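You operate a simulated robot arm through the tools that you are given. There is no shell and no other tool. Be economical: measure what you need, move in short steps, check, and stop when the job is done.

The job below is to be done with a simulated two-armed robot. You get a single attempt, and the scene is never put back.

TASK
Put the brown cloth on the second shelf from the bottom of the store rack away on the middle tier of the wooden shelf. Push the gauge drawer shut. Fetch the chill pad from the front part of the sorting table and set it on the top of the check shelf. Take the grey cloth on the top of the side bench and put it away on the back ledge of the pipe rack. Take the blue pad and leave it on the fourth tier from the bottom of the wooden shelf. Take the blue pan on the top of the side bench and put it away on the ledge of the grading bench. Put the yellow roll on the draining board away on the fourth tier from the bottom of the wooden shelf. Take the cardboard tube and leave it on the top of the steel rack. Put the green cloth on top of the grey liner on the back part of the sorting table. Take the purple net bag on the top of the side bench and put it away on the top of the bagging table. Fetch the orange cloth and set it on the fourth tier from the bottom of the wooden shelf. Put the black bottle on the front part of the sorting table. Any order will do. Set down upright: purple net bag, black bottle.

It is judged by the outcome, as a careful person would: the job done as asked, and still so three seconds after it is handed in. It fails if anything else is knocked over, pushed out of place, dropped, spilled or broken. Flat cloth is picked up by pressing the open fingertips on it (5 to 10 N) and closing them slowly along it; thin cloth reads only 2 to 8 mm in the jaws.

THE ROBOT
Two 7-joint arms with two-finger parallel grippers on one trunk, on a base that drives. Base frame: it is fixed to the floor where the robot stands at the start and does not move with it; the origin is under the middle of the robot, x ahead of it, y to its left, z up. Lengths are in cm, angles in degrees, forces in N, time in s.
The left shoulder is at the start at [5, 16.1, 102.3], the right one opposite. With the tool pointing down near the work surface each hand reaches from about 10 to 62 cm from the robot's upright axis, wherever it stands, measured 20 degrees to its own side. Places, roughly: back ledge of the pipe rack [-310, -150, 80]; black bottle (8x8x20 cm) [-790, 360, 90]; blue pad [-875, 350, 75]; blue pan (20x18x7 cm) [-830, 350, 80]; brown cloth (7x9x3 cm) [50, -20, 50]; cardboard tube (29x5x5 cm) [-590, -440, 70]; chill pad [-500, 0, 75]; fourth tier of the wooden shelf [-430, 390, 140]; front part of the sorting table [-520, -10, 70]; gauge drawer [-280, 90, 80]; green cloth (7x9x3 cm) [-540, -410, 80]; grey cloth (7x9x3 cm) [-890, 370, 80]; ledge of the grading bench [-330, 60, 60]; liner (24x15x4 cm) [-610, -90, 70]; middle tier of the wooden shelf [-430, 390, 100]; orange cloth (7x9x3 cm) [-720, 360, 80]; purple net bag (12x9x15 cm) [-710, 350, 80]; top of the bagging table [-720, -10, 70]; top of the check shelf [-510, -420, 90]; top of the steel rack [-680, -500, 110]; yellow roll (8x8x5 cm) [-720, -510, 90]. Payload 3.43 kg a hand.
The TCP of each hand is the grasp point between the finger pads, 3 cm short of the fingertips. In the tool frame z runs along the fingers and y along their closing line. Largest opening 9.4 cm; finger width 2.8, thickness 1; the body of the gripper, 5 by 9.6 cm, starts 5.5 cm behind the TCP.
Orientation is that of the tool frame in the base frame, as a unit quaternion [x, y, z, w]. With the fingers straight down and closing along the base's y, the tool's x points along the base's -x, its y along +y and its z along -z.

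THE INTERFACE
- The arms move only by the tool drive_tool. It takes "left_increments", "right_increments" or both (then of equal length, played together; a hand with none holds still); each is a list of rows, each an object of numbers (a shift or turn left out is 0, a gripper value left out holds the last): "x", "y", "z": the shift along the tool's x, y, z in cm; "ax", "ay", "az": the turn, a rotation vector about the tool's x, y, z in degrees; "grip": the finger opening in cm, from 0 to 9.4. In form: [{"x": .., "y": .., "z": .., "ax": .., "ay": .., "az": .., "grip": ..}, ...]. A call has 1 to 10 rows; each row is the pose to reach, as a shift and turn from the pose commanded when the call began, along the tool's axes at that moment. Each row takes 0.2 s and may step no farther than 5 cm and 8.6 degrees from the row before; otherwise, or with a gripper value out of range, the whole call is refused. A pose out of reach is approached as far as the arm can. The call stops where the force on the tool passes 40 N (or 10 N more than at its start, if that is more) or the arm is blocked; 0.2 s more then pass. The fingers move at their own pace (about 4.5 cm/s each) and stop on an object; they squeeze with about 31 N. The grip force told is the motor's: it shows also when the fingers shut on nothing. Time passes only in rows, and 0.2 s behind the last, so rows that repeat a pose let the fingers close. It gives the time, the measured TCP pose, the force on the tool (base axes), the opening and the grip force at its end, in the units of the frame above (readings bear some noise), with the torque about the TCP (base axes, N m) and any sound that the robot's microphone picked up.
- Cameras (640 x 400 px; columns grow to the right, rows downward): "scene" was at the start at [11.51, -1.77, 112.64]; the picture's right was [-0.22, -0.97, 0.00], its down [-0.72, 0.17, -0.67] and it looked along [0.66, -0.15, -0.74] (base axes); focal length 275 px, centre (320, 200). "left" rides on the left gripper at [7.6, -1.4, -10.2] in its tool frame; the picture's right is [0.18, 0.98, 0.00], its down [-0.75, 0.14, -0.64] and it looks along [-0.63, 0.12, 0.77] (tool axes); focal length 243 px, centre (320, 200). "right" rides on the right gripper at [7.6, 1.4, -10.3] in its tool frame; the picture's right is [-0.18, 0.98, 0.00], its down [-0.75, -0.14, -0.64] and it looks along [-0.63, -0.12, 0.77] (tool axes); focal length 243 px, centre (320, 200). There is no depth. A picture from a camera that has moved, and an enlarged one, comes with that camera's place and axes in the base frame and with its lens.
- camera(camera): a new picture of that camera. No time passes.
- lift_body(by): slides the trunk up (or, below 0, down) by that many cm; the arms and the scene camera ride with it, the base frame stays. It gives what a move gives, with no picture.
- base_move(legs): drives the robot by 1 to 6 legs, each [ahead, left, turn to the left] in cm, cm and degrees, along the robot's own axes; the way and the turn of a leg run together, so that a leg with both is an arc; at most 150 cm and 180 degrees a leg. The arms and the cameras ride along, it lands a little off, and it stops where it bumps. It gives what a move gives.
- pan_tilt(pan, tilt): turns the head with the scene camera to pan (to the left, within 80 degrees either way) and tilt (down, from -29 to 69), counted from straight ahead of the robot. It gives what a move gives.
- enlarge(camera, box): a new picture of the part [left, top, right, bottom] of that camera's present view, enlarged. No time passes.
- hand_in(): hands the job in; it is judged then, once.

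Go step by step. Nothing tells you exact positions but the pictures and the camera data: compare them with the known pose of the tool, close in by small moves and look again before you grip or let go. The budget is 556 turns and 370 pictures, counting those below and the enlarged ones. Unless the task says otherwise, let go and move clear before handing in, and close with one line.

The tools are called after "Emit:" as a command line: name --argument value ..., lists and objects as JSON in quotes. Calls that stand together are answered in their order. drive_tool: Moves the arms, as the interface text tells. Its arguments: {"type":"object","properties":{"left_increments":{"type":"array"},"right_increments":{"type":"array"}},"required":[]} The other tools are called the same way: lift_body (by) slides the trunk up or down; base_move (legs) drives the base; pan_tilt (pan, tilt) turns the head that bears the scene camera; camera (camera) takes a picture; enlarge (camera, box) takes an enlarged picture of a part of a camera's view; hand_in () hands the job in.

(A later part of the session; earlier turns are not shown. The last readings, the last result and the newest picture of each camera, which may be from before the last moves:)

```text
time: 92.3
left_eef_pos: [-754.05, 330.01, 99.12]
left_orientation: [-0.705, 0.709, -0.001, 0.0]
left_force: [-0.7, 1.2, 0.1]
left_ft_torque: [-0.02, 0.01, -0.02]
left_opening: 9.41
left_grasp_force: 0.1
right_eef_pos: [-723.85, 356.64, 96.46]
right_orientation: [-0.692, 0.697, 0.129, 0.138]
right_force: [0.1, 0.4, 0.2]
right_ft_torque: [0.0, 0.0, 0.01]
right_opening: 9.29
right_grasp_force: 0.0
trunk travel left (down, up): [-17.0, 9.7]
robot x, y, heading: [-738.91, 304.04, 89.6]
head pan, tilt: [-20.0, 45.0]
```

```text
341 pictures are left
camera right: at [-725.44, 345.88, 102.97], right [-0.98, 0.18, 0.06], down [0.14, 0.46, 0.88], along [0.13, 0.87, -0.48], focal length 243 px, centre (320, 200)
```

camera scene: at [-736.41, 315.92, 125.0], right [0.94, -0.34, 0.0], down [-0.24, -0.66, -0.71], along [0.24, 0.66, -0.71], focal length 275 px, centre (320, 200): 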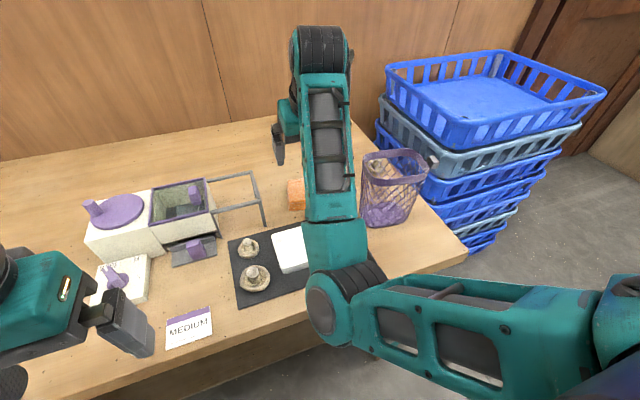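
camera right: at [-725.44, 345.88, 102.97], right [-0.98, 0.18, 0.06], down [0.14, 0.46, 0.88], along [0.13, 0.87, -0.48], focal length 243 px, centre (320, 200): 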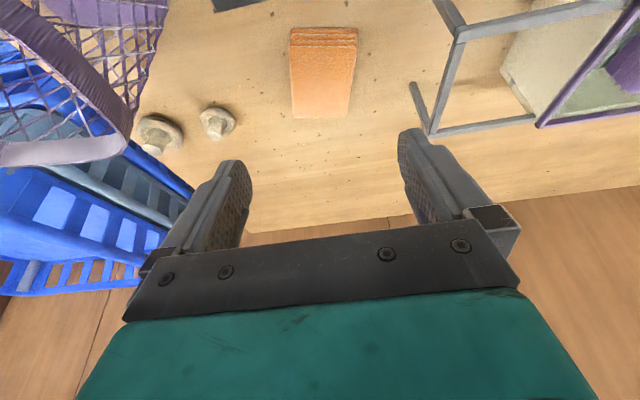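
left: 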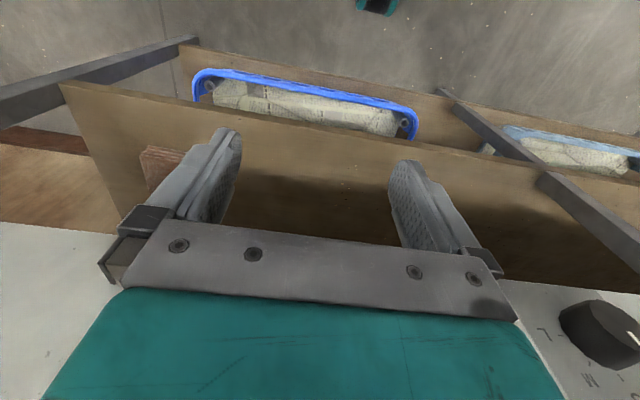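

From the right camera the cloth's centre is (-723.9,363.6,z≈76–79), turned about 12° clockwise. I'll move above it and match the turn.

Emit:
drive_tool --right_increments '[{"x": -0.8, "y": 0.1, "z": 4, "ax": 1.5, "az": 3.7}, {"x": -1.6, "y": 0.2, "z": 8, "ax": 3, "az": 7.4}, {"x": -2.36, "y": 0.25, "z": 11, "ax": 4.5, "az": 11.1}]'

Emit:
camera --camera "right"

Emit:
camera --camera "scene"

```text
time: 93.1
left_eef_pos: [-753.99, 330.05, 99.02]
left_orientation: [-0.706, 0.708, 0.0, -0.001]
left_force: [-0.1, 0.5, -0.4]
left_ft_torque: [-0.02, -0.03, 0.05]
left_opening: 9.37
left_grasp_force: 0.0
right_eef_pos: [-724.02, 362.95, 87.04]
right_orientation: [-0.614, 0.766, 0.115, 0.152]
right_force: [0.3, 0.5, 0.3]
right_ft_torque: [0.0, 0.0, -0.01]
right_opening: 9.3
right_grasp_force: 0.1
trunk travel left (down, up): [-17.0, 9.7]
robot x, y, heading: [-739.27, 304.26, 89.6]
head pan, tilt: [-20.0, 45.0]
```

```text
340 pictures are left
camera right: at [-727.88, 352.68, 93.56], right [-0.92, 0.38, 0.06], down [0.23, 0.42, 0.88], along [0.31, 0.82, -0.47], focal length 243 px, centre (320, 200)
```

right: 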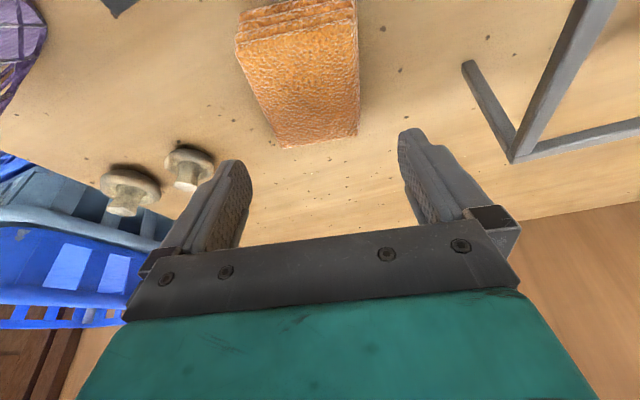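

```text
339 pictures are left
camera scene: at [-736.4, 315.93, 124.99], right [0.94, -0.35, 0.0], down [-0.24, -0.66, -0.71], along [0.24, 0.66, -0.71], focal length 275 px, centre (320, 200)
```

scene: 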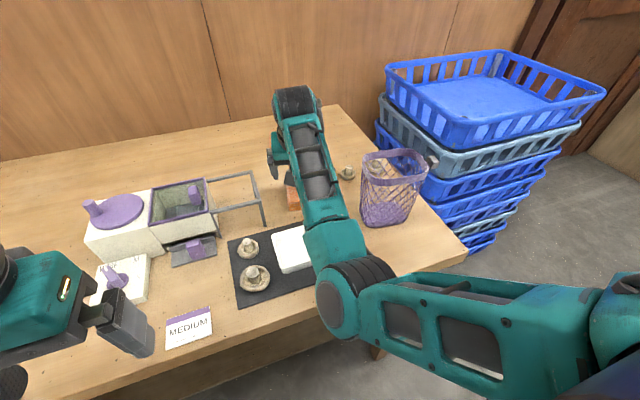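

Aligned. I'll go down around the cloth and close.

Emit:
drive_tool --right_increments '[{"x": 1.3, "y": -0.34, "z": 3.2}, {"x": 2.4, "y": -0.34, "z": 6}, {"x": 2.62, "y": -0.34, "z": 6.5}, {"x": 2.62, "y": -0.34, "z": 6.5, "grip": 7.5}, {"x": 2.62, "y": -0.34, "z": 6.5, "grip": 6}, {"x": 2.62, "y": -0.34, "z": 6.5, "grip": 3}, {"x": 2.62, "y": -0.34, "z": 6.5, "grip": 0}, {"x": 2.62, "y": -0.34, "z": 6.5, "grip": 0}]'

Emit:
camera --camera "right"

```text
time: 93.9
left_eef_pos: [-753.91, 329.74, 99.28]
left_orientation: [-0.705, 0.709, 0.001, 0.001]
left_force: [-0.4, -0.5, -0.2]
left_ft_torque: [0.04, -0.01, 0.03]
left_opening: 9.41
left_grasp_force: 0.0
right_eef_pos: [-723.69, 362.92, 81.28]
right_orientation: [-0.614, 0.764, 0.123, 0.157]
right_force: [1.8, -15.9, 17.5]
right_ft_torque: [-0.34, 0.79, 0.84]
right_opening: 8.96
right_grasp_force: 0.0
trunk travel left (down, up): [-17.0, 9.7]
robot x, y, heading: [-738.78, 304.14, 89.9]
head pan, tilt: [-20.0, 45.0]
stopped in row 3 (right hand): the force on the tool passed its limit (the readings are from after the stop); the commanded pose is now the measured one
```

```text
338 pictures are left
camera right: at [-727.52, 352.55, 87.69], right [-0.92, 0.38, 0.07], down [0.23, 0.4, 0.89], along [0.3, 0.83, -0.46], focal length 243 px, centre (320, 200)
```

right: 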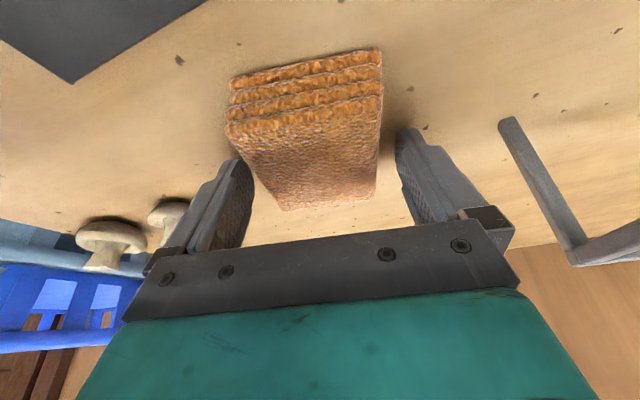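

The bench surface is at about z 78. The cloth is between the fingers, so I'll ease up slightly and close.

Emit:
drive_tool --right_increments '[{"x": -0.1, "z": -0.3}, {"x": -0.1, "z": -0.3, "grip": 7.5}, {"x": -0.1, "z": -0.3, "grip": 6}, {"x": -0.1, "z": -0.3, "grip": 3}, {"x": -0.1, "z": -0.3, "grip": 0}, {"x": -0.1, "z": -0.3, "grip": 0}]'

Emit:
camera --camera "right"

```text
time: 95.3
left_eef_pos: [-754.13, 330.04, 99.03]
left_orientation: [-0.706, 0.709, 0.0, 0.0]
left_force: [0.0, -0.8, -0.9]
left_ft_torque: [0.0, -0.03, 0.01]
left_opening: 9.4
left_grasp_force: 0.0
right_eef_pos: [-723.81, 363.0, 81.22]
right_orientation: [-0.615, 0.763, 0.123, 0.156]
right_force: [-8.6, 2.0, 11.5]
right_ft_torque: [0.23, 0.71, -0.08]
right_opening: 6.81
right_grasp_force: 30.6
trunk travel left (down, up): [-17.0, 9.7]
robot x, y, heading: [-739.02, 304.32, 89.8]
head pan, tilt: [-20.0, 45.0]
```

```text
337 pictures are left
camera right: at [-727.58, 352.7, 87.72], right [-0.92, 0.38, 0.07], down [0.23, 0.4, 0.89], along [0.31, 0.83, -0.46], focal length 243 px, centre (320, 200)
```

right: 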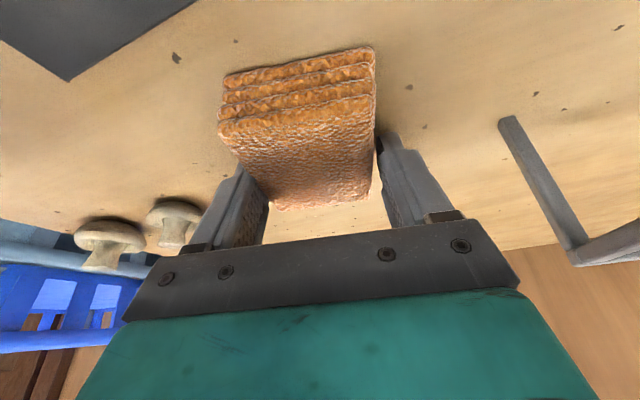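

Gripped. I'll lift straight up, then back off.

Emit:
drive_tool --right_increments '[{"x": -1.5, "z": -3.6}, {"x": -3.1, "z": -7.3}, {"x": -4.7, "z": -11}, {"x": -6.2, "z": -14.6}]'

Emit:
camera --camera "scene"

Emit:
base_move --legs '[[-38, 0, 0]]'

```text
time: 96.3
left_eef_pos: [-753.91, 330.07, 99.03]
left_orientation: [-0.705, 0.709, -0.001, -0.001]
left_force: [-0.4, 0.1, 0.8]
left_ft_torque: [0.03, 0.0, 0.03]
left_opening: 9.39
left_grasp_force: 0.0
right_eef_pos: [-723.69, 363.29, 97.19]
right_orientation: [-0.615, 0.764, 0.12, 0.154]
right_force: [-0.1, -0.1, -0.9]
right_ft_torque: [0.0, -0.02, -0.03]
right_opening: 6.8
right_grasp_force: 31.1
trunk travel left (down, up): [-17.0, 9.7]
robot x, y, heading: [-738.73, 304.29, 89.8]
head pan, tilt: [-20.0, 45.0]
```

```text
336 pictures are left
camera scene: at [-736.4, 315.87, 124.99], right [0.94, -0.35, 0.0], down [-0.24, -0.66, -0.71], along [0.24, 0.66, -0.71], focal length 275 px, centre (320, 200)
```

scene: 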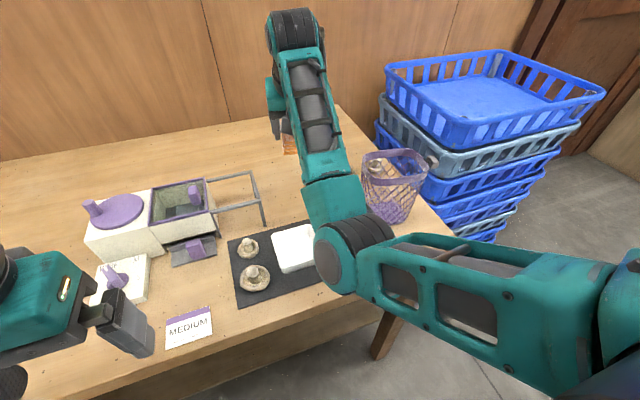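

```text
time: 98.7
left_eef_pos: [-754.1, 292.08, 99.1]
left_orientation: [-0.705, 0.709, 0.001, 0.0]
left_force: [-0.1, 0.5, -0.5]
left_ft_torque: [0.04, 0.02, 0.0]
left_opening: 9.42
left_grasp_force: 0.1
right_eef_pos: [-723.66, 325.24, 97.06]
right_orientation: [-0.614, 0.765, 0.121, 0.155]
right_force: [-0.3, -0.6, -1.0]
right_ft_torque: [0.02, 0.01, -0.01]
right_opening: 6.8
right_grasp_force: 31.3
trunk travel left (down, up): [-17.0, 9.7]
robot x, y, heading: [-738.84, 266.35, 89.6]
head pan, tilt: [-20.0, 45.0]
```

Now the blue pad at about (-875,350), using the left hand. I'll strafe left and look.

Emit:
base_move --legs '[[0, 120, 0.4]]'

Emit:
pan_tilt --pan 15 --tilt 30

Emit:
camera --camera "scene"

```text
time: 104.8
left_eef_pos: [-873.71, 293.93, 99.08]
left_orientation: [-0.7, 0.714, 0.0, 0.0]
left_force: [0.3, 0.3, 0.6]
left_ft_torque: [0.02, 0.03, 0.0]
left_opening: 9.38
left_grasp_force: 0.1
right_eef_pos: [-842.88, 326.67, 97.04]
right_orientation: [-0.608, 0.769, 0.12, 0.156]
right_force: [-0.5, -0.3, 0.3]
right_ft_torque: [-0.01, -0.01, 0.01]
right_opening: 6.82
right_grasp_force: 31.1
trunk travel left (down, up): [-17.0, 9.7]
robot x, y, heading: [-859.51, 268.04, 89.0]
head pan, tilt: [-20.0, 45.0]
```

```text
time: 105.8
left_eef_pos: [-873.75, 293.95, 99.12]
left_orientation: [-0.7, 0.714, -0.001, -0.001]
left_force: [0.5, 0.1, 0.2]
left_ft_torque: [-0.01, -0.01, 0.02]
left_opening: 9.37
left_grasp_force: 0.1
right_eef_pos: [-842.79, 326.66, 97.06]
right_orientation: [-0.609, 0.769, 0.119, 0.155]
right_force: [0.0, 0.0, -0.8]
right_ft_torque: [-0.03, -0.02, 0.01]
right_opening: 6.8
right_grasp_force: 31.0
trunk travel left (down, up): [-17.0, 9.7]
robot x, y, heading: [-859.31, 267.91, 88.8]
head pan, tilt: [15.0, 30.0]
```

```text
335 pictures are left
camera scene: at [-861.51, 280.7, 127.25], right [0.97, 0.24, 0.0], down [0.12, -0.49, -0.87], along [-0.21, 0.84, -0.5], focal length 275 px, centre (320, 200)
```

scene: 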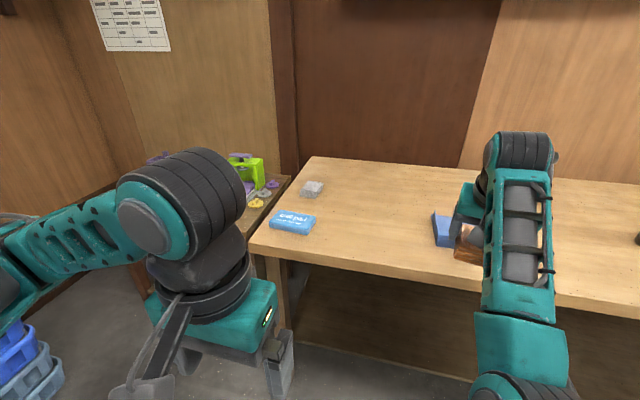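

Emit:
enlarge --camera "scene" --box '[240, 150, 400, 250]'

```text
4.00 times, centred on (320, 200) of scene
camera zoom: at [-861.51, 280.7, 127.25], right [0.97, 0.24, 0.0], down [0.12, -0.49, -0.87], along [-0.21, 0.84, -0.5], focal length 1098 px, centre (320, 200)
```

zoom: 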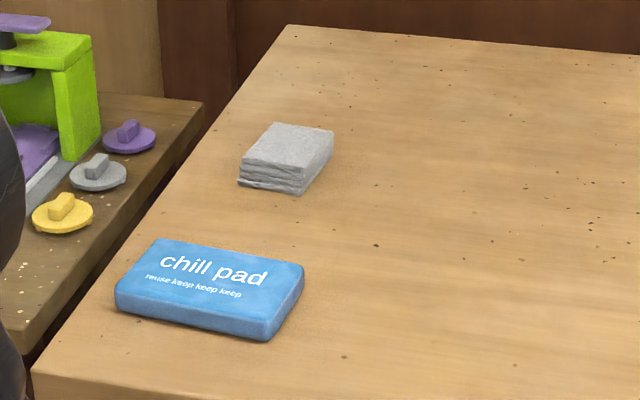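

The blue pad lies at about x -893..-880.5, y 343..351 and is only ~2 cm thick; the grey cloth is behind it at about (-880,360). I'll yaw the left hand 90° so it can close across the pad's 8 cm side, keeping well back first.

Emit:
drive_tool --left_increments '[{"x": -1, "y": 1, "z": -0.5, "az": -8.5}, {"x": -2, "y": 2, "z": -1, "az": -17}, {"x": -3, "y": 3, "z": -1.5, "az": -25.5}, {"x": -4, "y": 4, "z": -2, "az": -34}, {"x": -5, "y": 5, "z": -2.5, "az": -42.5}, {"x": -6, "y": 6, "z": -3, "az": -51}, {"x": -7, "y": 7.5, "z": -3.5, "az": -59.5}, {"x": -8, "y": 9, "z": -4, "az": -68}, {"x": -9, "y": 11, "z": -4, "az": -76.5}, {"x": -9, "y": 11, "z": -4, "az": -85}]'

Emit:
camera --camera "scene"

```text
time: 108.0
left_eef_pos: [-884.55, 303.18, 103.14]
left_orientation: [0.999, -0.053, 0.0, 0.001]
left_force: [0.0, 1.0, 0.1]
left_ft_torque: [-0.04, 0.0, 0.01]
left_opening: 9.39
left_grasp_force: 0.1
right_eef_pos: [-842.85, 326.53, 97.0]
right_orientation: [-0.608, 0.769, 0.12, 0.157]
right_force: [-0.2, 0.3, -0.3]
right_ft_torque: [0.01, 0.01, 0.0]
right_opening: 6.8
right_grasp_force: 30.7
trunk travel left (down, up): [-17.0, 9.7]
robot x, y, heading: [-859.23, 267.76, 88.9]
head pan, tilt: [15.0, 30.0]
```

```text
333 pictures are left
camera scene: at [-861.51, 280.7, 127.26], right [0.97, 0.24, 0.0], down [0.12, -0.49, -0.87], along [-0.21, 0.84, -0.5], focal length 275 px, centre (320, 200)
```

scene: 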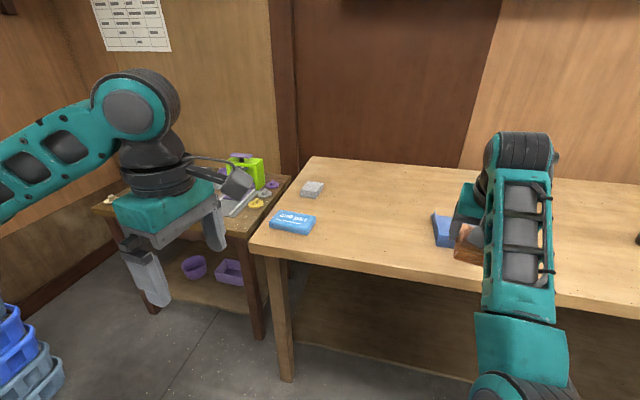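

The yaw works. I'll trim it, tilt the hand 40° so it points left and down, then drive closer.

Emit:
base_move --legs '[[0, -5, 1.1]]'

Emit:
drive_tool --left_increments '[{"az": -5.0}]'

Emit:
drive_tool --left_increments '[{"ay": -8}, {"ay": -16}, {"ay": -24}, {"ay": -32}, {"ay": -40}, {"ay": -40}]'

Emit:
camera --camera "scene"

```text
time: 109.0
left_eef_pos: [-880.18, 302.6, 103.09]
left_orientation: [0.999, -0.045, -0.001, 0.0]
left_force: [0.5, 1.1, -0.3]
left_ft_torque: [0.01, 0.01, -0.03]
left_opening: 9.38
left_grasp_force: 0.2
right_eef_pos: [-838.9, 326.89, 97.03]
right_orientation: [-0.615, 0.764, 0.122, 0.154]
right_force: [-0.2, -0.9, -0.1]
right_ft_torque: [-0.02, 0.03, 0.02]
right_opening: 6.83
right_grasp_force: 30.7
trunk travel left (down, up): [-17.0, 9.7]
robot x, y, heading: [-854.45, 267.63, 89.8]
head pan, tilt: [15.0, 30.0]
```

```text
time: 109.3
left_eef_pos: [-880.27, 302.66, 103.02]
left_orientation: [1.0, -0.001, 0.0, 0.001]
left_force: [0.2, 0.5, 0.1]
left_ft_torque: [0.02, 0.03, -0.02]
left_opening: 9.42
left_grasp_force: 0.0
right_eef_pos: [-839.05, 326.76, 97.1]
right_orientation: [-0.615, 0.763, 0.121, 0.154]
right_force: [0.7, -0.3, -0.2]
right_ft_torque: [0.02, 0.01, 0.04]
right_opening: 6.82
right_grasp_force: 30.8
trunk travel left (down, up): [-17.0, 9.7]
robot x, y, heading: [-854.02, 268.01, 89.9]
head pan, tilt: [15.0, 30.0]
```

```text
time: 110.8
left_eef_pos: [-880.27, 302.68, 103.07]
left_orientation: [0.939, -0.001, -0.343, 0.0]
left_force: [-0.1, 0.2, 0.1]
left_ft_torque: [0.0, -0.03, 0.0]
left_opening: 9.38
left_grasp_force: 0.0
right_eef_pos: [-839.12, 326.93, 96.89]
right_orientation: [-0.615, 0.763, 0.122, 0.154]
right_force: [-0.3, -0.1, 0.0]
right_ft_torque: [-0.03, -0.03, 0.0]
right_opening: 6.8
right_grasp_force: 31.3
trunk travel left (down, up): [-17.0, 9.7]
robot x, y, heading: [-854.56, 268.07, 90.1]
head pan, tilt: [15.0, 30.0]
```

```text
332 pictures are left
camera scene: at [-856.83, 280.6, 127.26], right [0.97, 0.26, 0.0], down [0.13, -0.48, -0.87], along [-0.22, 0.84, -0.5], focal length 275 px, centre (320, 200)
```

scene: 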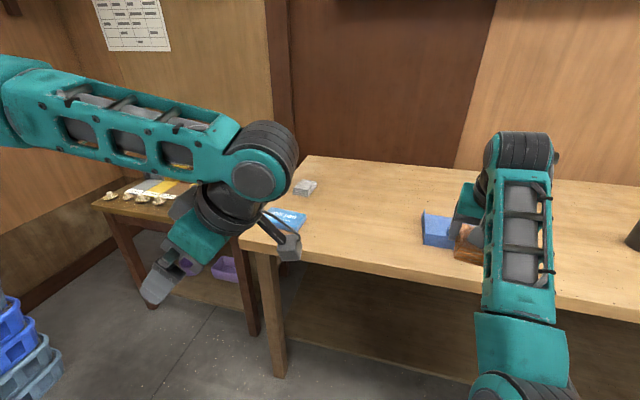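

The hand points left and down as planned. I'll drive in and hover above the pad for a close look.

Emit:
base_move --legs '[[36, 0, 0]]'

Emit:
drive_tool --left_increments '[{"x": 0, "y": -4}, {"x": 0, "y": -8.5}, {"x": 2, "y": -8.5, "z": 2.3}, {"x": 5, "y": -8.5, "z": 5.8}, {"x": 7, "y": -8.5, "z": 8}]'

Emit:
camera --camera "left"

Emit:
camera --camera "scene"

```text
time: 113.1
left_eef_pos: [-880.14, 338.29, 103.05]
left_orientation: [0.94, -0.002, -0.343, -0.001]
left_force: [0.3, -0.3, -0.3]
left_ft_torque: [0.02, 0.04, -0.02]
left_opening: 9.41
left_grasp_force: 0.2
right_eef_pos: [-838.88, 362.6, 96.95]
right_orientation: [-0.615, 0.764, 0.122, 0.155]
right_force: [0.6, -0.4, -0.1]
right_ft_torque: [0.01, 0.0, 0.01]
right_opening: 6.85
right_grasp_force: 30.9
trunk travel left (down, up): [-17.0, 9.7]
robot x, y, heading: [-854.4, 303.83, 89.9]
head pan, tilt: [15.0, 30.0]
```

```text
time: 114.3
left_eef_pos: [-879.89, 346.89, 92.45]
left_orientation: [0.94, -0.001, -0.342, 0.0]
left_force: [0.1, 0.0, -0.5]
left_ft_torque: [0.03, -0.03, 0.01]
left_opening: 9.43
left_grasp_force: 0.1
right_eef_pos: [-838.94, 362.6, 96.96]
right_orientation: [-0.615, 0.764, 0.122, 0.155]
right_force: [0.3, 0.1, -0.6]
right_ft_torque: [0.0, 0.0, -0.01]
right_opening: 6.84
right_grasp_force: 31.1
trunk travel left (down, up): [-17.0, 9.7]
robot x, y, heading: [-853.89, 303.3, 89.8]
head pan, tilt: [15.0, 30.0]
```

```text
331 pictures are left
camera left: at [-867.46, 348.22, 95.42], right [0.14, -0.98, -0.12], down [-0.16, -0.14, 0.98], along [-0.98, -0.11, -0.18], focal length 243 px, centre (320, 200)
```

left: 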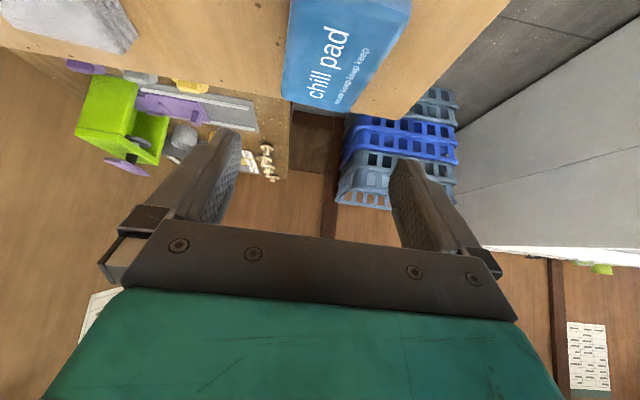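

```text
330 pictures are left
camera scene: at [-856.71, 316.35, 127.26], right [0.97, 0.26, 0.0], down [0.13, -0.48, -0.87], along [-0.22, 0.84, -0.5], focal length 275 px, centre (320, 200)
```

scene: 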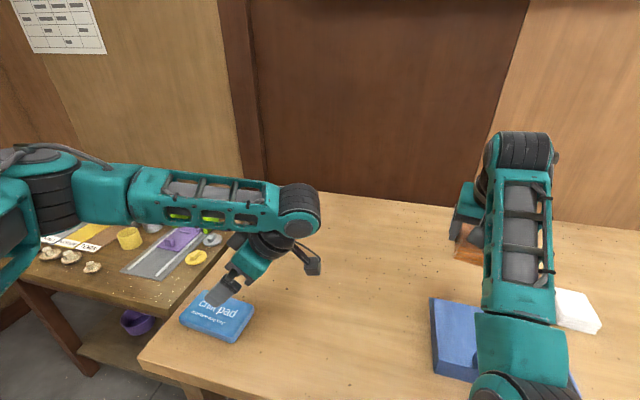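

The pad centre is (-886.5,346.9), 8.1 cm wide across y, and my hand is centred on it. I'll lower it until the tips are just above the pad.

Emit:
drive_tool --left_increments '[{"x": 0.5, "z": 3.2}, {"x": 1, "z": 6.5}, {"x": 1.5, "z": 9.7}]'

Emit:
camera --camera "left"

Emit:
enlarge --camera "scene" --box '[150, 220, 340, 370]'

```text
time: 115.1
left_eef_pos: [-885.0, 346.79, 84.07]
left_orientation: [0.94, -0.002, -0.342, 0.0]
left_force: [0.2, 0.3, 0.2]
left_ft_torque: [0.0, 0.0, 0.03]
left_opening: 9.4
left_grasp_force: 0.1
right_eef_pos: [-838.83, 362.6, 97.04]
right_orientation: [-0.614, 0.764, 0.121, 0.155]
right_force: [-0.6, -0.2, -0.2]
right_ft_torque: [0.02, -0.02, 0.02]
right_opening: 6.82
right_grasp_force: 31.4
trunk travel left (down, up): [-17.0, 9.7]
robot x, y, heading: [-854.0, 304.04, 90.2]
head pan, tilt: [15.0, 30.0]
```

```text
329 pictures are left
camera left: at [-872.57, 348.19, 87.03], right [0.14, -0.98, -0.12], down [-0.16, -0.14, 0.98], along [-0.98, -0.11, -0.18], focal length 243 px, centre (320, 200)
```

left: 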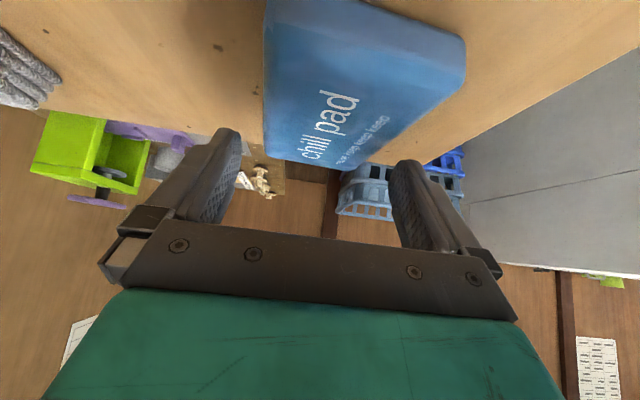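

```text
2.67 times, centred on (245, 295) of scene
camera zoom: at [-856.72, 316.34, 127.26], right [0.97, 0.26, 0.0], down [0.13, -0.48, -0.87], along [-0.22, 0.84, -0.5], focal length 732 px, centre (520, -53)
```

zoom: 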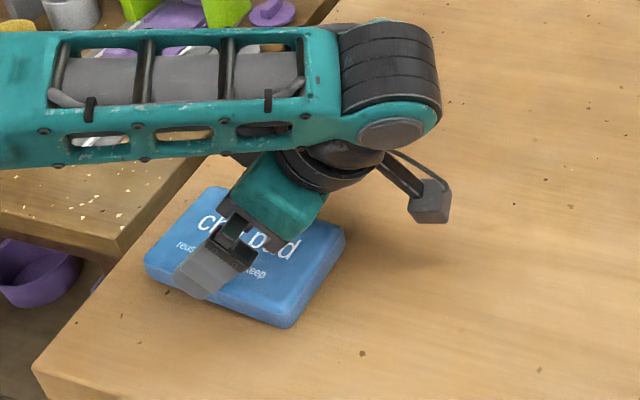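

The pad lies evenly between the fingers. I'll go down the rest of the way and close.

Emit:
drive_tool --left_increments '[{"x": 0.8, "z": 1}, {"x": 1.5, "z": 1.8}, {"x": 1.5, "z": 1.8, "grip": 8}, {"x": 1.5, "z": 1.8, "grip": 7}, {"x": 1.5, "z": 1.8, "grip": 5}, {"x": 1.5, "z": 1.8, "grip": 5}]'

Emit:
camera --camera "left"

```text
time: 116.5
left_eef_pos: [-885.02, 346.83, 81.59]
left_orientation: [0.94, -0.003, -0.342, 0.0]
left_force: [-0.2, -0.2, -0.1]
left_ft_torque: [0.0, 0.03, -0.09]
left_opening: 8.21
left_grasp_force: 30.8
right_eef_pos: [-838.91, 362.51, 97.01]
right_orientation: [-0.614, 0.764, 0.122, 0.155]
right_force: [-0.7, 0.1, -0.5]
right_ft_torque: [0.01, -0.01, -0.02]
right_opening: 6.81
right_grasp_force: 30.8
trunk travel left (down, up): [-17.0, 9.7]
robot x, y, heading: [-854.13, 303.93, 89.9]
head pan, tilt: [15.0, 30.0]
```

```text
327 pictures are left
camera left: at [-872.52, 348.24, 84.72], right [0.14, -0.98, -0.12], down [-0.16, -0.14, 0.98], along [-0.98, -0.11, -0.18], focal length 243 px, centre (320, 200)
```

left: 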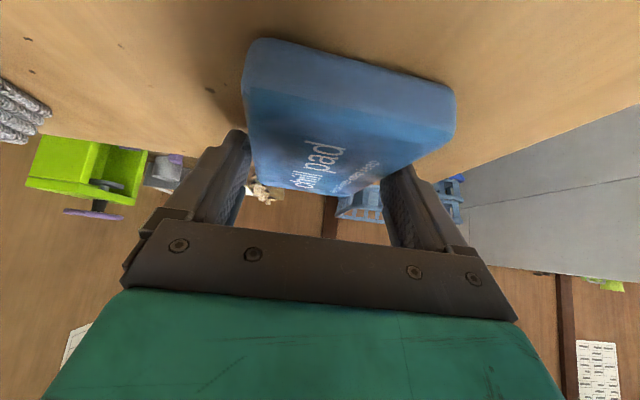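

Gripped at 8.2 cm. I'll lift it.

Emit:
drive_tool --left_increments '[{"x": -1.3, "z": -1.5}, {"x": -3.9, "z": -4.6}, {"x": -6.5, "z": -7.7}, {"x": -9.1, "z": -10.8}, {"x": -10.5, "z": -12.4}]'

Emit:
camera --camera "left"

Emit:
base_move --legs '[[-50, 0, 0]]'

```text
time: 117.7
left_eef_pos: [-885.1, 346.92, 98.02]
left_orientation: [0.94, -0.002, -0.342, 0.0]
left_force: [-0.3, 0.7, -2.0]
left_ft_torque: [-0.02, -0.02, -0.02]
left_opening: 7.95
left_grasp_force: 31.0
right_eef_pos: [-838.83, 362.53, 96.94]
right_orientation: [-0.614, 0.764, 0.121, 0.155]
right_force: [-0.1, 0.1, 0.1]
right_ft_torque: [0.03, -0.01, 0.02]
right_opening: 6.79
right_grasp_force: 31.3
trunk travel left (down, up): [-17.0, 9.7]
robot x, y, heading: [-854.29, 303.62, 89.7]
head pan, tilt: [15.0, 30.0]
```

```text
326 pictures are left
camera left: at [-872.59, 348.24, 100.96], right [0.14, -0.98, -0.12], down [-0.16, -0.14, 0.98], along [-0.98, -0.12, -0.18], focal length 243 px, centre (320, 200)
```

left: 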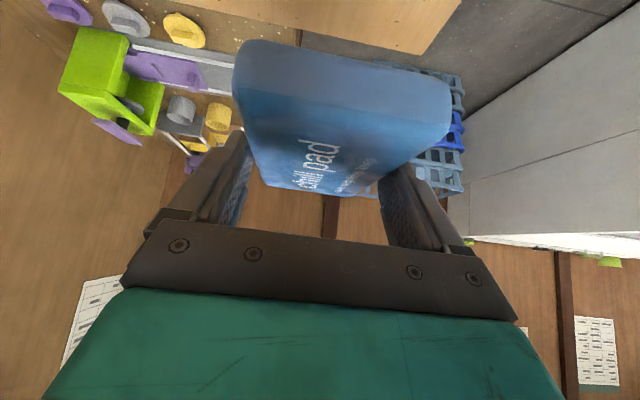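

```text
time: 120.6
left_eef_pos: [-885.16, 297.6, 97.9]
left_orientation: [0.94, -0.001, -0.342, 0.0]
left_force: [0.2, -0.2, -2.5]
left_ft_torque: [-0.02, 0.0, -0.02]
left_opening: 7.99
left_grasp_force: 30.6
right_eef_pos: [-839.13, 313.37, 97.14]
right_orientation: [-0.615, 0.764, 0.122, 0.155]
right_force: [0.2, 0.9, -0.6]
right_ft_torque: [-0.01, 0.0, -0.01]
right_opening: 6.82
right_grasp_force: 30.7
trunk travel left (down, up): [-17.0, 9.7]
robot x, y, heading: [-853.98, 254.28, 90.0]
head pan, tilt: [15.0, 30.0]
```

The pad is held. I'll turn the left hand back to point forward, keeping the pad level.

Emit:
drive_tool --left_increments '[{"ax": 5.47, "az": 6.49}, {"ax": 10.94, "az": 12.98}, {"x": 1, "z": -0.8, "ax": 16.4, "az": 19.5}, {"x": 2, "z": -1.7, "ax": 21.9, "az": 26}, {"x": 3, "z": -2.5, "ax": 27.4, "az": 32.4}, {"x": 4, "z": -3.4, "ax": 32.8, "az": 38.9}, {"x": 5, "z": -4.2, "ax": 38.3, "az": 45.4}, {"x": 6, "y": -1, "z": -5.1, "ax": 43.8, "az": 51.9}, {"x": 7, "y": -1.5, "z": -6, "ax": 49.2, "az": 58.4}, {"x": 8, "y": -2, "z": -6.8, "ax": 54.7, "az": 64.9}]'

Emit:
camera --camera "scene"

```text
time: 122.8
left_eef_pos: [-874.74, 299.68, 97.92]
left_orientation: [0.693, -0.635, -0.252, -0.232]
left_force: [-0.5, -0.6, -1.5]
left_ft_torque: [-0.02, -0.04, -0.03]
left_opening: 7.99
left_grasp_force: 31.0
right_eef_pos: [-839.22, 313.31, 96.92]
right_orientation: [-0.615, 0.764, 0.121, 0.154]
right_force: [0.7, -0.5, 0.5]
right_ft_torque: [0.0, 0.01, -0.01]
right_opening: 6.84
right_grasp_force: 31.2
trunk travel left (down, up): [-17.0, 9.7]
robot x, y, heading: [-854.5, 254.34, 89.8]
head pan, tilt: [15.0, 30.0]
```

```text
325 pictures are left
camera scene: at [-856.86, 267.15, 127.25], right [0.97, 0.26, 0.0], down [0.13, -0.48, -0.87], along [-0.22, 0.84, -0.5], focal length 275 px, centre (320, 200)
```

scene: 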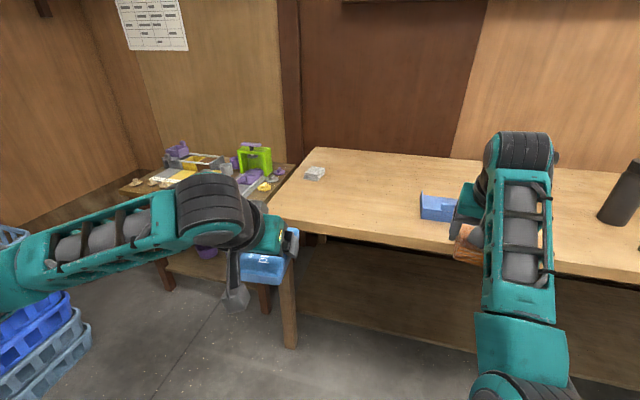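

Both items are held. I'll strafe right back to the wooden shelf, raise the trunk fully and look at the fourth tier.

Emit:
base_move --legs '[[0, -146, 0], [0, -145, 0], [0, -145, 0.2]]'

Emit:
lift_body --by 9.5

Emit:
pan_tilt --pan 0 --tilt 0

Emit:
camera --camera "scene"

```text
time: 143.7
left_eef_pos: [-437.9, 304.57, 98.01]
left_orientation: [0.698, -0.629, -0.254, -0.229]
left_force: [0.4, -0.7, -2.4]
left_ft_torque: [-0.04, -0.02, 0.01]
left_opening: 7.97
left_grasp_force: 31.2
right_eef_pos: [-402.42, 318.9, 97.04]
right_orientation: [-0.622, 0.759, 0.122, 0.153]
right_force: [-0.6, 1.1, -0.4]
right_ft_torque: [-0.02, -0.01, 0.01]
right_opening: 6.79
right_grasp_force: 30.7
trunk travel left (down, up): [-17.0, 9.7]
robot x, y, heading: [-416.79, 259.6, 90.7]
head pan, tilt: [15.0, 30.0]
```

```text
time: 145.0
left_eef_pos: [-437.97, 304.61, 107.44]
left_orientation: [0.698, -0.63, -0.253, -0.229]
left_force: [0.8, -0.8, -1.8]
left_ft_torque: [0.01, 0.01, 0.03]
left_opening: 7.96
left_grasp_force: 30.9
right_eef_pos: [-402.55, 319.01, 106.43]
right_orientation: [-0.622, 0.758, 0.122, 0.153]
right_force: [0.9, 0.1, -1.6]
right_ft_torque: [-0.02, 0.03, 0.01]
right_opening: 6.82
right_grasp_force: 30.8
trunk travel left (down, up): [-26.5, 0.2]
robot x, y, heading: [-416.51, 259.34, 90.6]
head pan, tilt: [15.0, 30.0]
```

```text
time: 145.9
left_eef_pos: [-437.87, 304.6, 107.34]
left_orientation: [0.699, -0.629, -0.254, -0.229]
left_force: [0.5, 0.1, -2.1]
left_ft_torque: [-0.01, 0.03, 0.01]
left_opening: 7.96
left_grasp_force: 30.9
right_eef_pos: [-402.56, 318.93, 106.54]
right_orientation: [-0.621, 0.759, 0.123, 0.154]
right_force: [0.7, -0.2, -0.4]
right_ft_torque: [-0.05, -0.01, 0.0]
right_opening: 6.84
right_grasp_force: 30.4
trunk travel left (down, up): [-26.5, 0.2]
robot x, y, heading: [-416.89, 259.46, 90.7]
head pan, tilt: [0.0, 0.0]
```

```text
324 pictures are left
camera scene: at [-417.2, 272.69, 141.58], right [1.0, 0.01, 0.0], down [0.0, 0.0, -1.0], along [-0.01, 1.0, 0.0], focal length 275 px, centre (320, 200)
```

scene: 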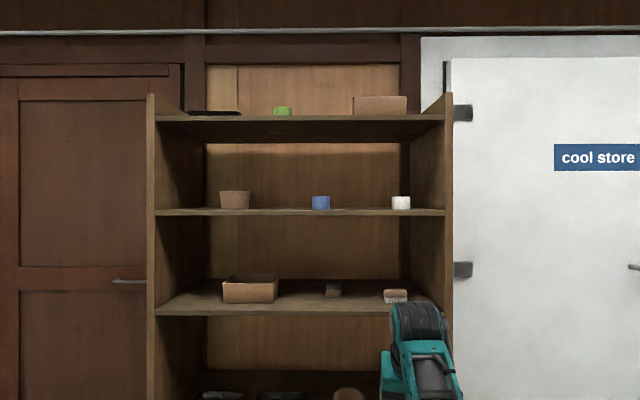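

Tier 4's surface is at z≈137.7, the next underside at about 169; gaps are centred at x≈-433 (pot to blue jar) and x≈-402.5 (jar to white jar). I'll raise and square up both hands here, away from the shelf.

Emit:
drive_tool --left_increments '[{"x": -2.8, "y": -0.5, "z": -3.4, "ax": 0.4, "az": 0.5}, {"x": -5.6, "y": -1, "z": -6.9, "ax": 0.8, "az": 1}, {"x": -8.5, "y": -1.5, "z": -10.3, "ax": 1.3, "az": 1.5}, {"x": -11.3, "y": -2, "z": -13.7, "ax": 1.7, "az": 2}, {"x": -14.1, "y": -2.5, "z": -17.2, "ax": 2.1, "az": 2.5}, {"x": -16.9, "y": -3, "z": -20.6, "ax": 2.5, "az": 3}, {"x": -19.8, "y": -3.5, "z": -24, "ax": 3, "az": 3.5}, {"x": -22.6, "y": -4, "z": -27.5, "ax": 3.4, "az": 4}, {"x": -25.4, "y": -4.5, "z": -30.9, "ax": 3.8, "az": 4.5}]' --right_increments '[{"x": -0.5, "y": -0.3, "z": -4.6, "ax": -0.5, "az": -1.2}, {"x": -1, "y": -0.5, "z": -9.2, "ax": -1, "az": -2.3}, {"x": -1.5, "y": -0.8, "z": -13.8, "ax": -1.4, "az": -3.5}, {"x": -2, "y": -1, "z": -18.4, "ax": -1.9, "az": -4.6}, {"x": -2.5, "y": -1.3, "z": -23, "ax": -2.4, "az": -5.8}, {"x": -3, "y": -1.6, "z": -27.6, "ax": -2.9, "az": -7}, {"x": -3.5, "y": -1.8, "z": -32.2, "ax": -3.3, "az": -8.1}, {"x": -4, "y": -2.1, "z": -36.8, "ax": -3.8, "az": -9.2}, {"x": -4.5, "y": -2.35, "z": -41.4, "ax": -4.3, "az": -10.4}]'

Emit:
camera --camera "scene"

```text
time: 147.9
left_eef_pos: [-433.44, 304.41, 147.52]
left_orientation: [-0.664, 0.665, 0.241, 0.242]
left_force: [0.1, -0.6, -2.2]
left_ft_torque: [0.02, 0.01, -0.01]
left_opening: 7.94
left_grasp_force: 30.8
right_eef_pos: [-402.17, 312.98, 147.6]
right_orientation: [-0.686, 0.7, 0.135, 0.141]
right_force: [-0.7, -0.8, -1.0]
right_ft_torque: [0.02, 0.01, -0.02]
right_opening: 6.81
right_grasp_force: 30.7
right hand out of reach, approached as far as the arm can: row 2, 3, 4, 5, 6, 7, 8, 9
trunk travel left (down, up): [-26.5, 0.2]
robot x, y, heading: [-416.88, 259.94, 90.9]
head pan, tilt: [0.0, 0.0]
```

```text
323 pictures are left
camera scene: at [-417.17, 272.54, 141.6], right [1.0, 0.01, 0.0], down [0.0, 0.0, -1.0], along [-0.01, 1.0, 0.0], focal length 275 px, centre (320, 200)
```

scene: 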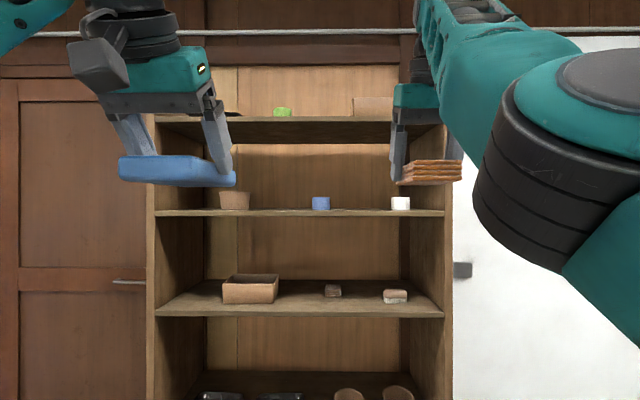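

Both items are level and squared. I'll straighten my heading and drive in partway, then check.

Emit:
base_move --legs '[[0, 1, -0.9], [44, 0, 0]]'

Emit:
camera --camera "scene"

Emit:
camera --camera "right"

Emit:
camera --camera "left"

```text
time: 151.0
left_eef_pos: [-433.82, 349.06, 147.35]
left_orientation: [-0.66, 0.668, 0.24, 0.244]
left_force: [1.1, 0.0, -1.7]
left_ft_torque: [-0.03, 0.0, -0.03]
left_opening: 7.96
left_grasp_force: 31.5
right_eef_pos: [-402.55, 357.24, 147.5]
right_orientation: [-0.681, 0.705, 0.136, 0.142]
right_force: [-0.4, 0.5, -0.5]
right_ft_torque: [0.0, 0.03, -0.03]
right_opening: 6.83
right_grasp_force: 31.0
trunk travel left (down, up): [-26.5, 0.2]
robot x, y, heading: [-417.76, 303.77, 90.0]
head pan, tilt: [0.0, 0.0]
```

```text
322 pictures are left
camera scene: at [-417.98, 317.07, 141.59], right [1.0, 0.0, 0.0], down [0.0, 0.0, -1.0], along [0.0, 1.0, 0.0], focal length 275 px, centre (320, 200)
```

scene: 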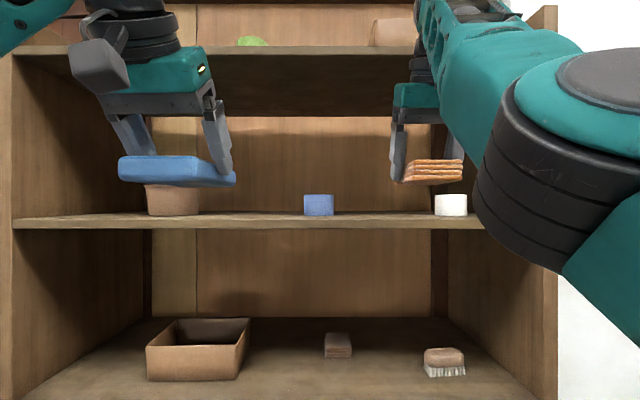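

```text
321 pictures are left
camera right: at [-404.34, 346.39, 153.96], right [-0.98, 0.2, 0.07], down [0.16, 0.44, 0.88], along [0.15, 0.87, -0.47], focal length 243 px, centre (320, 200)
```

right: 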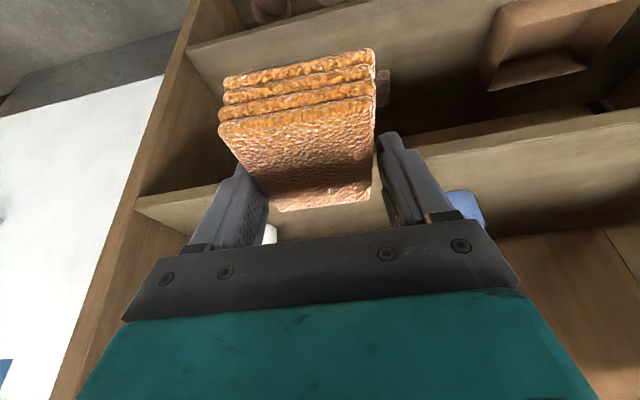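

```text
320 pictures are left
camera left: at [-432.56, 336.69, 150.37], right [-0.98, -0.13, -0.12], down [-0.14, 0.17, 0.98], along [-0.1, 0.98, -0.18], focal length 243 px, centre (320, 200)
```

left: 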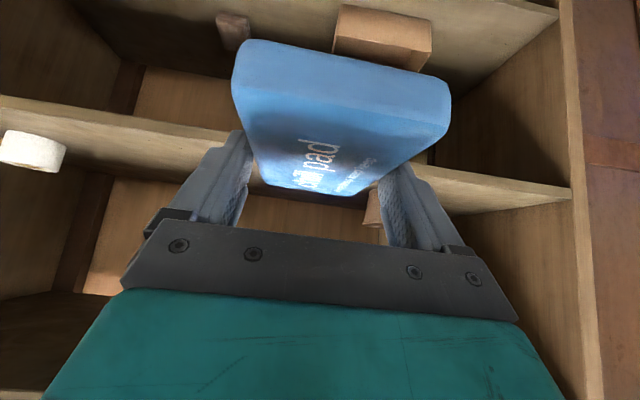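

Gap centres are confirmed at x≈-404 and x≈-433. I'll drive in the rest of the way and look again.

Emit:
drive_tool --right_increments '[{"y": 1.3}]'

Emit:
base_move --legs '[[20, 0, 0]]'

Emit:
camera --camera "scene"

Emit:
camera --camera "right"

```text
time: 151.4
left_eef_pos: [-433.88, 349.01, 147.34]
left_orientation: [-0.66, 0.669, 0.24, 0.245]
left_force: [0.5, -0.1, -2.2]
left_ft_torque: [-0.03, -0.01, 0.0]
left_opening: 7.99
left_grasp_force: 31.2
right_eef_pos: [-403.51, 357.29, 147.41]
right_orientation: [-0.679, 0.707, 0.137, 0.14]
right_force: [0.8, 0.2, 0.0]
right_ft_torque: [0.01, -0.01, 0.02]
right_opening: 6.82
right_grasp_force: 30.9
trunk travel left (down, up): [-26.5, 0.2]
robot x, y, heading: [-417.66, 303.97, 90.1]
head pan, tilt: [0.0, 0.0]
```

```text
time: 153.0
left_eef_pos: [-433.79, 369.22, 147.39]
left_orientation: [-0.66, 0.669, 0.239, 0.244]
left_force: [-0.8, 0.8, -1.7]
left_ft_torque: [-0.04, 0.01, -0.02]
left_opening: 8.0
left_grasp_force: 31.3
right_eef_pos: [-403.6, 377.42, 147.52]
right_orientation: [-0.68, 0.707, 0.137, 0.14]
right_force: [-0.3, 0.0, -0.3]
right_ft_torque: [-0.02, 0.02, -0.01]
right_opening: 6.81
right_grasp_force: 31.0
trunk travel left (down, up): [-26.5, 0.2]
robot x, y, heading: [-417.85, 324.41, 90.2]
head pan, tilt: [0.0, 0.0]
```

```text
319 pictures are left
camera scene: at [-418.01, 337.13, 141.58], right [1.0, 0.0, 0.0], down [0.0, 0.0, -1.0], along [0.0, 1.0, 0.0], focal length 275 px, centre (320, 200)
```

scene: 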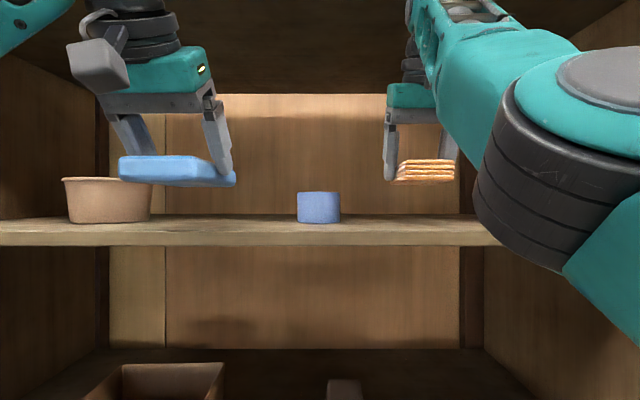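

```text
318 pictures are left
camera right: at [-405.43, 366.56, 153.97], right [-0.98, 0.21, 0.07], down [0.16, 0.44, 0.88], along [0.15, 0.87, -0.47], focal length 243 px, centre (320, 200)
```

right: 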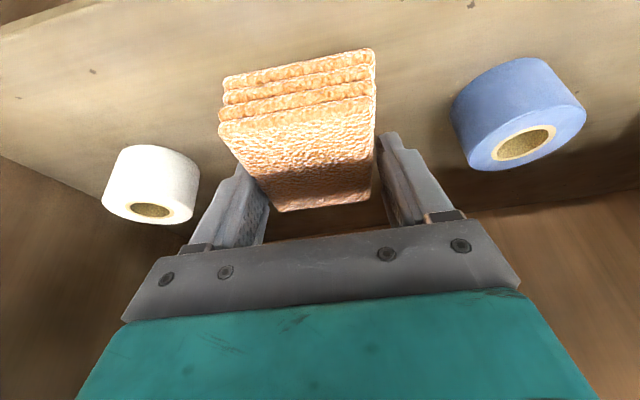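

Both are clear of the tape rolls and the pot. I'll lower the orange cloth with the right hand.

Emit:
drive_tool --right_increments '[{"x": 1, "z": 2.5}, {"x": 1.9, "z": 4.7}, {"x": 2.1, "z": 5.1}, {"x": 2.2, "z": 5.35}, {"x": 2.3, "z": 5.6}]'

Emit:
camera --camera "scene"

```text
time: 154.2
left_eef_pos: [-433.9, 369.18, 147.33]
left_orientation: [-0.66, 0.669, 0.24, 0.244]
left_force: [0.0, 0.5, -1.8]
left_ft_torque: [-0.05, -0.02, -0.01]
left_opening: 7.96
left_grasp_force: 30.7
right_eef_pos: [-403.5, 379.47, 144.59]
right_orientation: [-0.68, 0.707, 0.135, 0.14]
right_force: [0.4, 0.4, -0.6]
right_ft_torque: [-0.03, 0.02, 0.03]
right_opening: 6.83
right_grasp_force: 30.5
right hand out of reach, approached as far as the arm can: row 1, 2, 3, 4, 5
trunk travel left (down, up): [-26.5, 0.2]
robot x, y, heading: [-417.73, 324.18, 90.1]
head pan, tilt: [0.0, 0.0]
```

```text
317 pictures are left
camera scene: at [-418.01, 337.07, 141.59], right [1.0, 0.0, 0.0], down [0.0, 0.0, -1.0], along [0.0, 1.0, 0.0], focal length 275 px, centre (320, 200)
```

scene: 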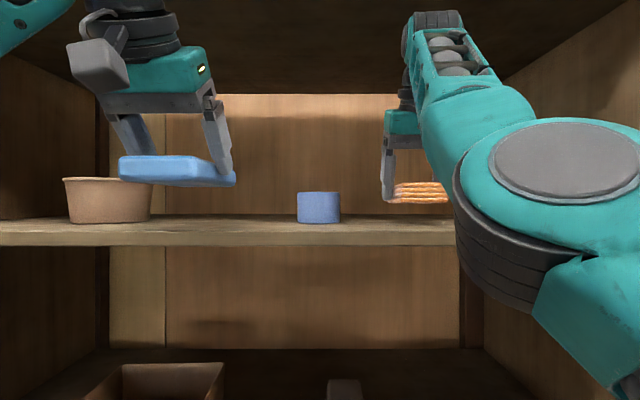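

That arm is folded near its limit, so I'll lower the trunk instead.

Emit:
lift_body --by -2.7

Emit:
camera --camera "scene"

```text
time: 154.9
left_eef_pos: [-433.74, 369.09, 144.67]
left_orientation: [-0.66, 0.668, 0.24, 0.245]
left_force: [-0.2, 0.2, -1.4]
left_ft_torque: [0.0, 0.04, 0.01]
left_opening: 7.97
left_grasp_force: 30.7
right_eef_pos: [-403.36, 379.44, 142.05]
right_orientation: [-0.681, 0.706, 0.136, 0.14]
right_force: [0.4, 0.0, -1.2]
right_ft_torque: [-0.01, 0.0, 0.0]
right_opening: 6.82
right_grasp_force: 30.7
trunk travel left (down, up): [-23.8, 2.9]
robot x, y, heading: [-417.8, 324.04, 90.1]
head pan, tilt: [0.0, 0.0]
```

```text
316 pictures are left
camera scene: at [-418.0, 337.04, 138.89], right [1.0, 0.0, 0.0], down [0.0, 0.0, -1.0], along [0.0, 1.0, 0.0], focal length 275 px, centre (320, 200)
```

scene: 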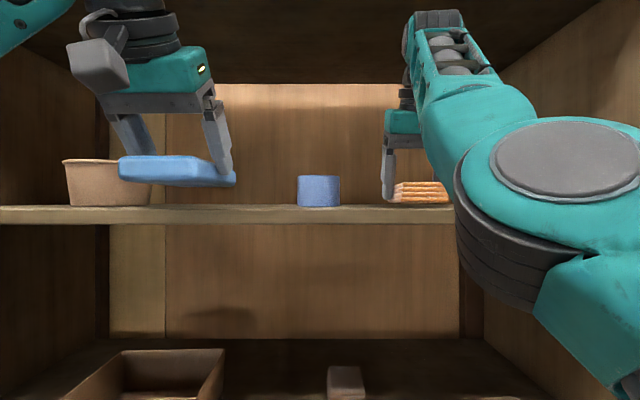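

Emit:
lift_body --by -0.5

Emit:
drive_tool --right_increments '[{"grip": 7.2}, {"grip": 7.8}, {"grip": 8.6}, {"grip": 9.3}, {"grip": 9.3}]'

Emit:
camera --camera "right"

```text
time: 155.4
left_eef_pos: [-433.85, 369.12, 144.16]
left_orientation: [-0.659, 0.669, 0.24, 0.245]
left_force: [0.5, -0.2, -1.7]
left_ft_torque: [0.0, 0.01, 0.0]
left_opening: 7.95
left_grasp_force: 30.5
right_eef_pos: [-403.3, 379.47, 141.42]
right_orientation: [-0.68, 0.707, 0.136, 0.14]
right_force: [-0.3, 0.0, -1.0]
right_ft_torque: [-0.01, -0.03, -0.01]
right_opening: 6.84
right_grasp_force: 31.0
trunk travel left (down, up): [-23.3, 3.4]
robot x, y, heading: [-418.35, 324.34, 90.1]
head pan, tilt: [0.0, 0.0]
```

```text
time: 156.6
left_eef_pos: [-433.84, 369.2, 144.22]
left_orientation: [-0.66, 0.668, 0.241, 0.244]
left_force: [0.0, -0.6, -2.1]
left_ft_torque: [-0.01, -0.01, 0.01]
left_opening: 7.96
left_grasp_force: 31.2
right_eef_pos: [-403.35, 379.45, 141.44]
right_orientation: [-0.68, 0.708, 0.136, 0.138]
right_force: [-0.2, 0.2, 0.4]
right_ft_torque: [0.0, -0.02, 0.02]
right_opening: 9.3
right_grasp_force: 0.0
trunk travel left (down, up): [-23.3, 3.4]
robot x, y, heading: [-418.0, 324.15, 90.1]
head pan, tilt: [0.0, 0.0]
```

```text
315 pictures are left
camera right: at [-405.21, 368.58, 147.95], right [-0.98, 0.21, 0.07], down [0.16, 0.45, 0.88], along [0.15, 0.87, -0.47], focal length 243 px, centre (320, 200)
```

right: 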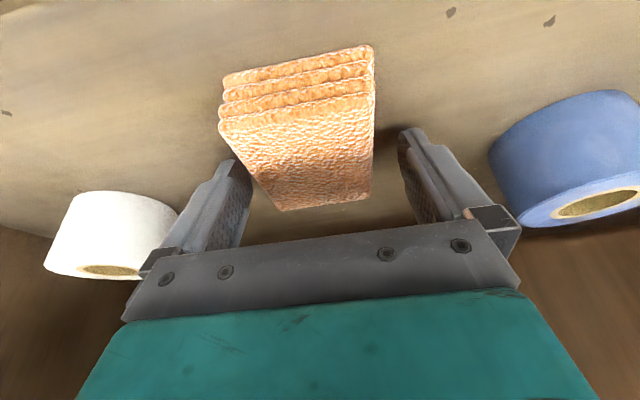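

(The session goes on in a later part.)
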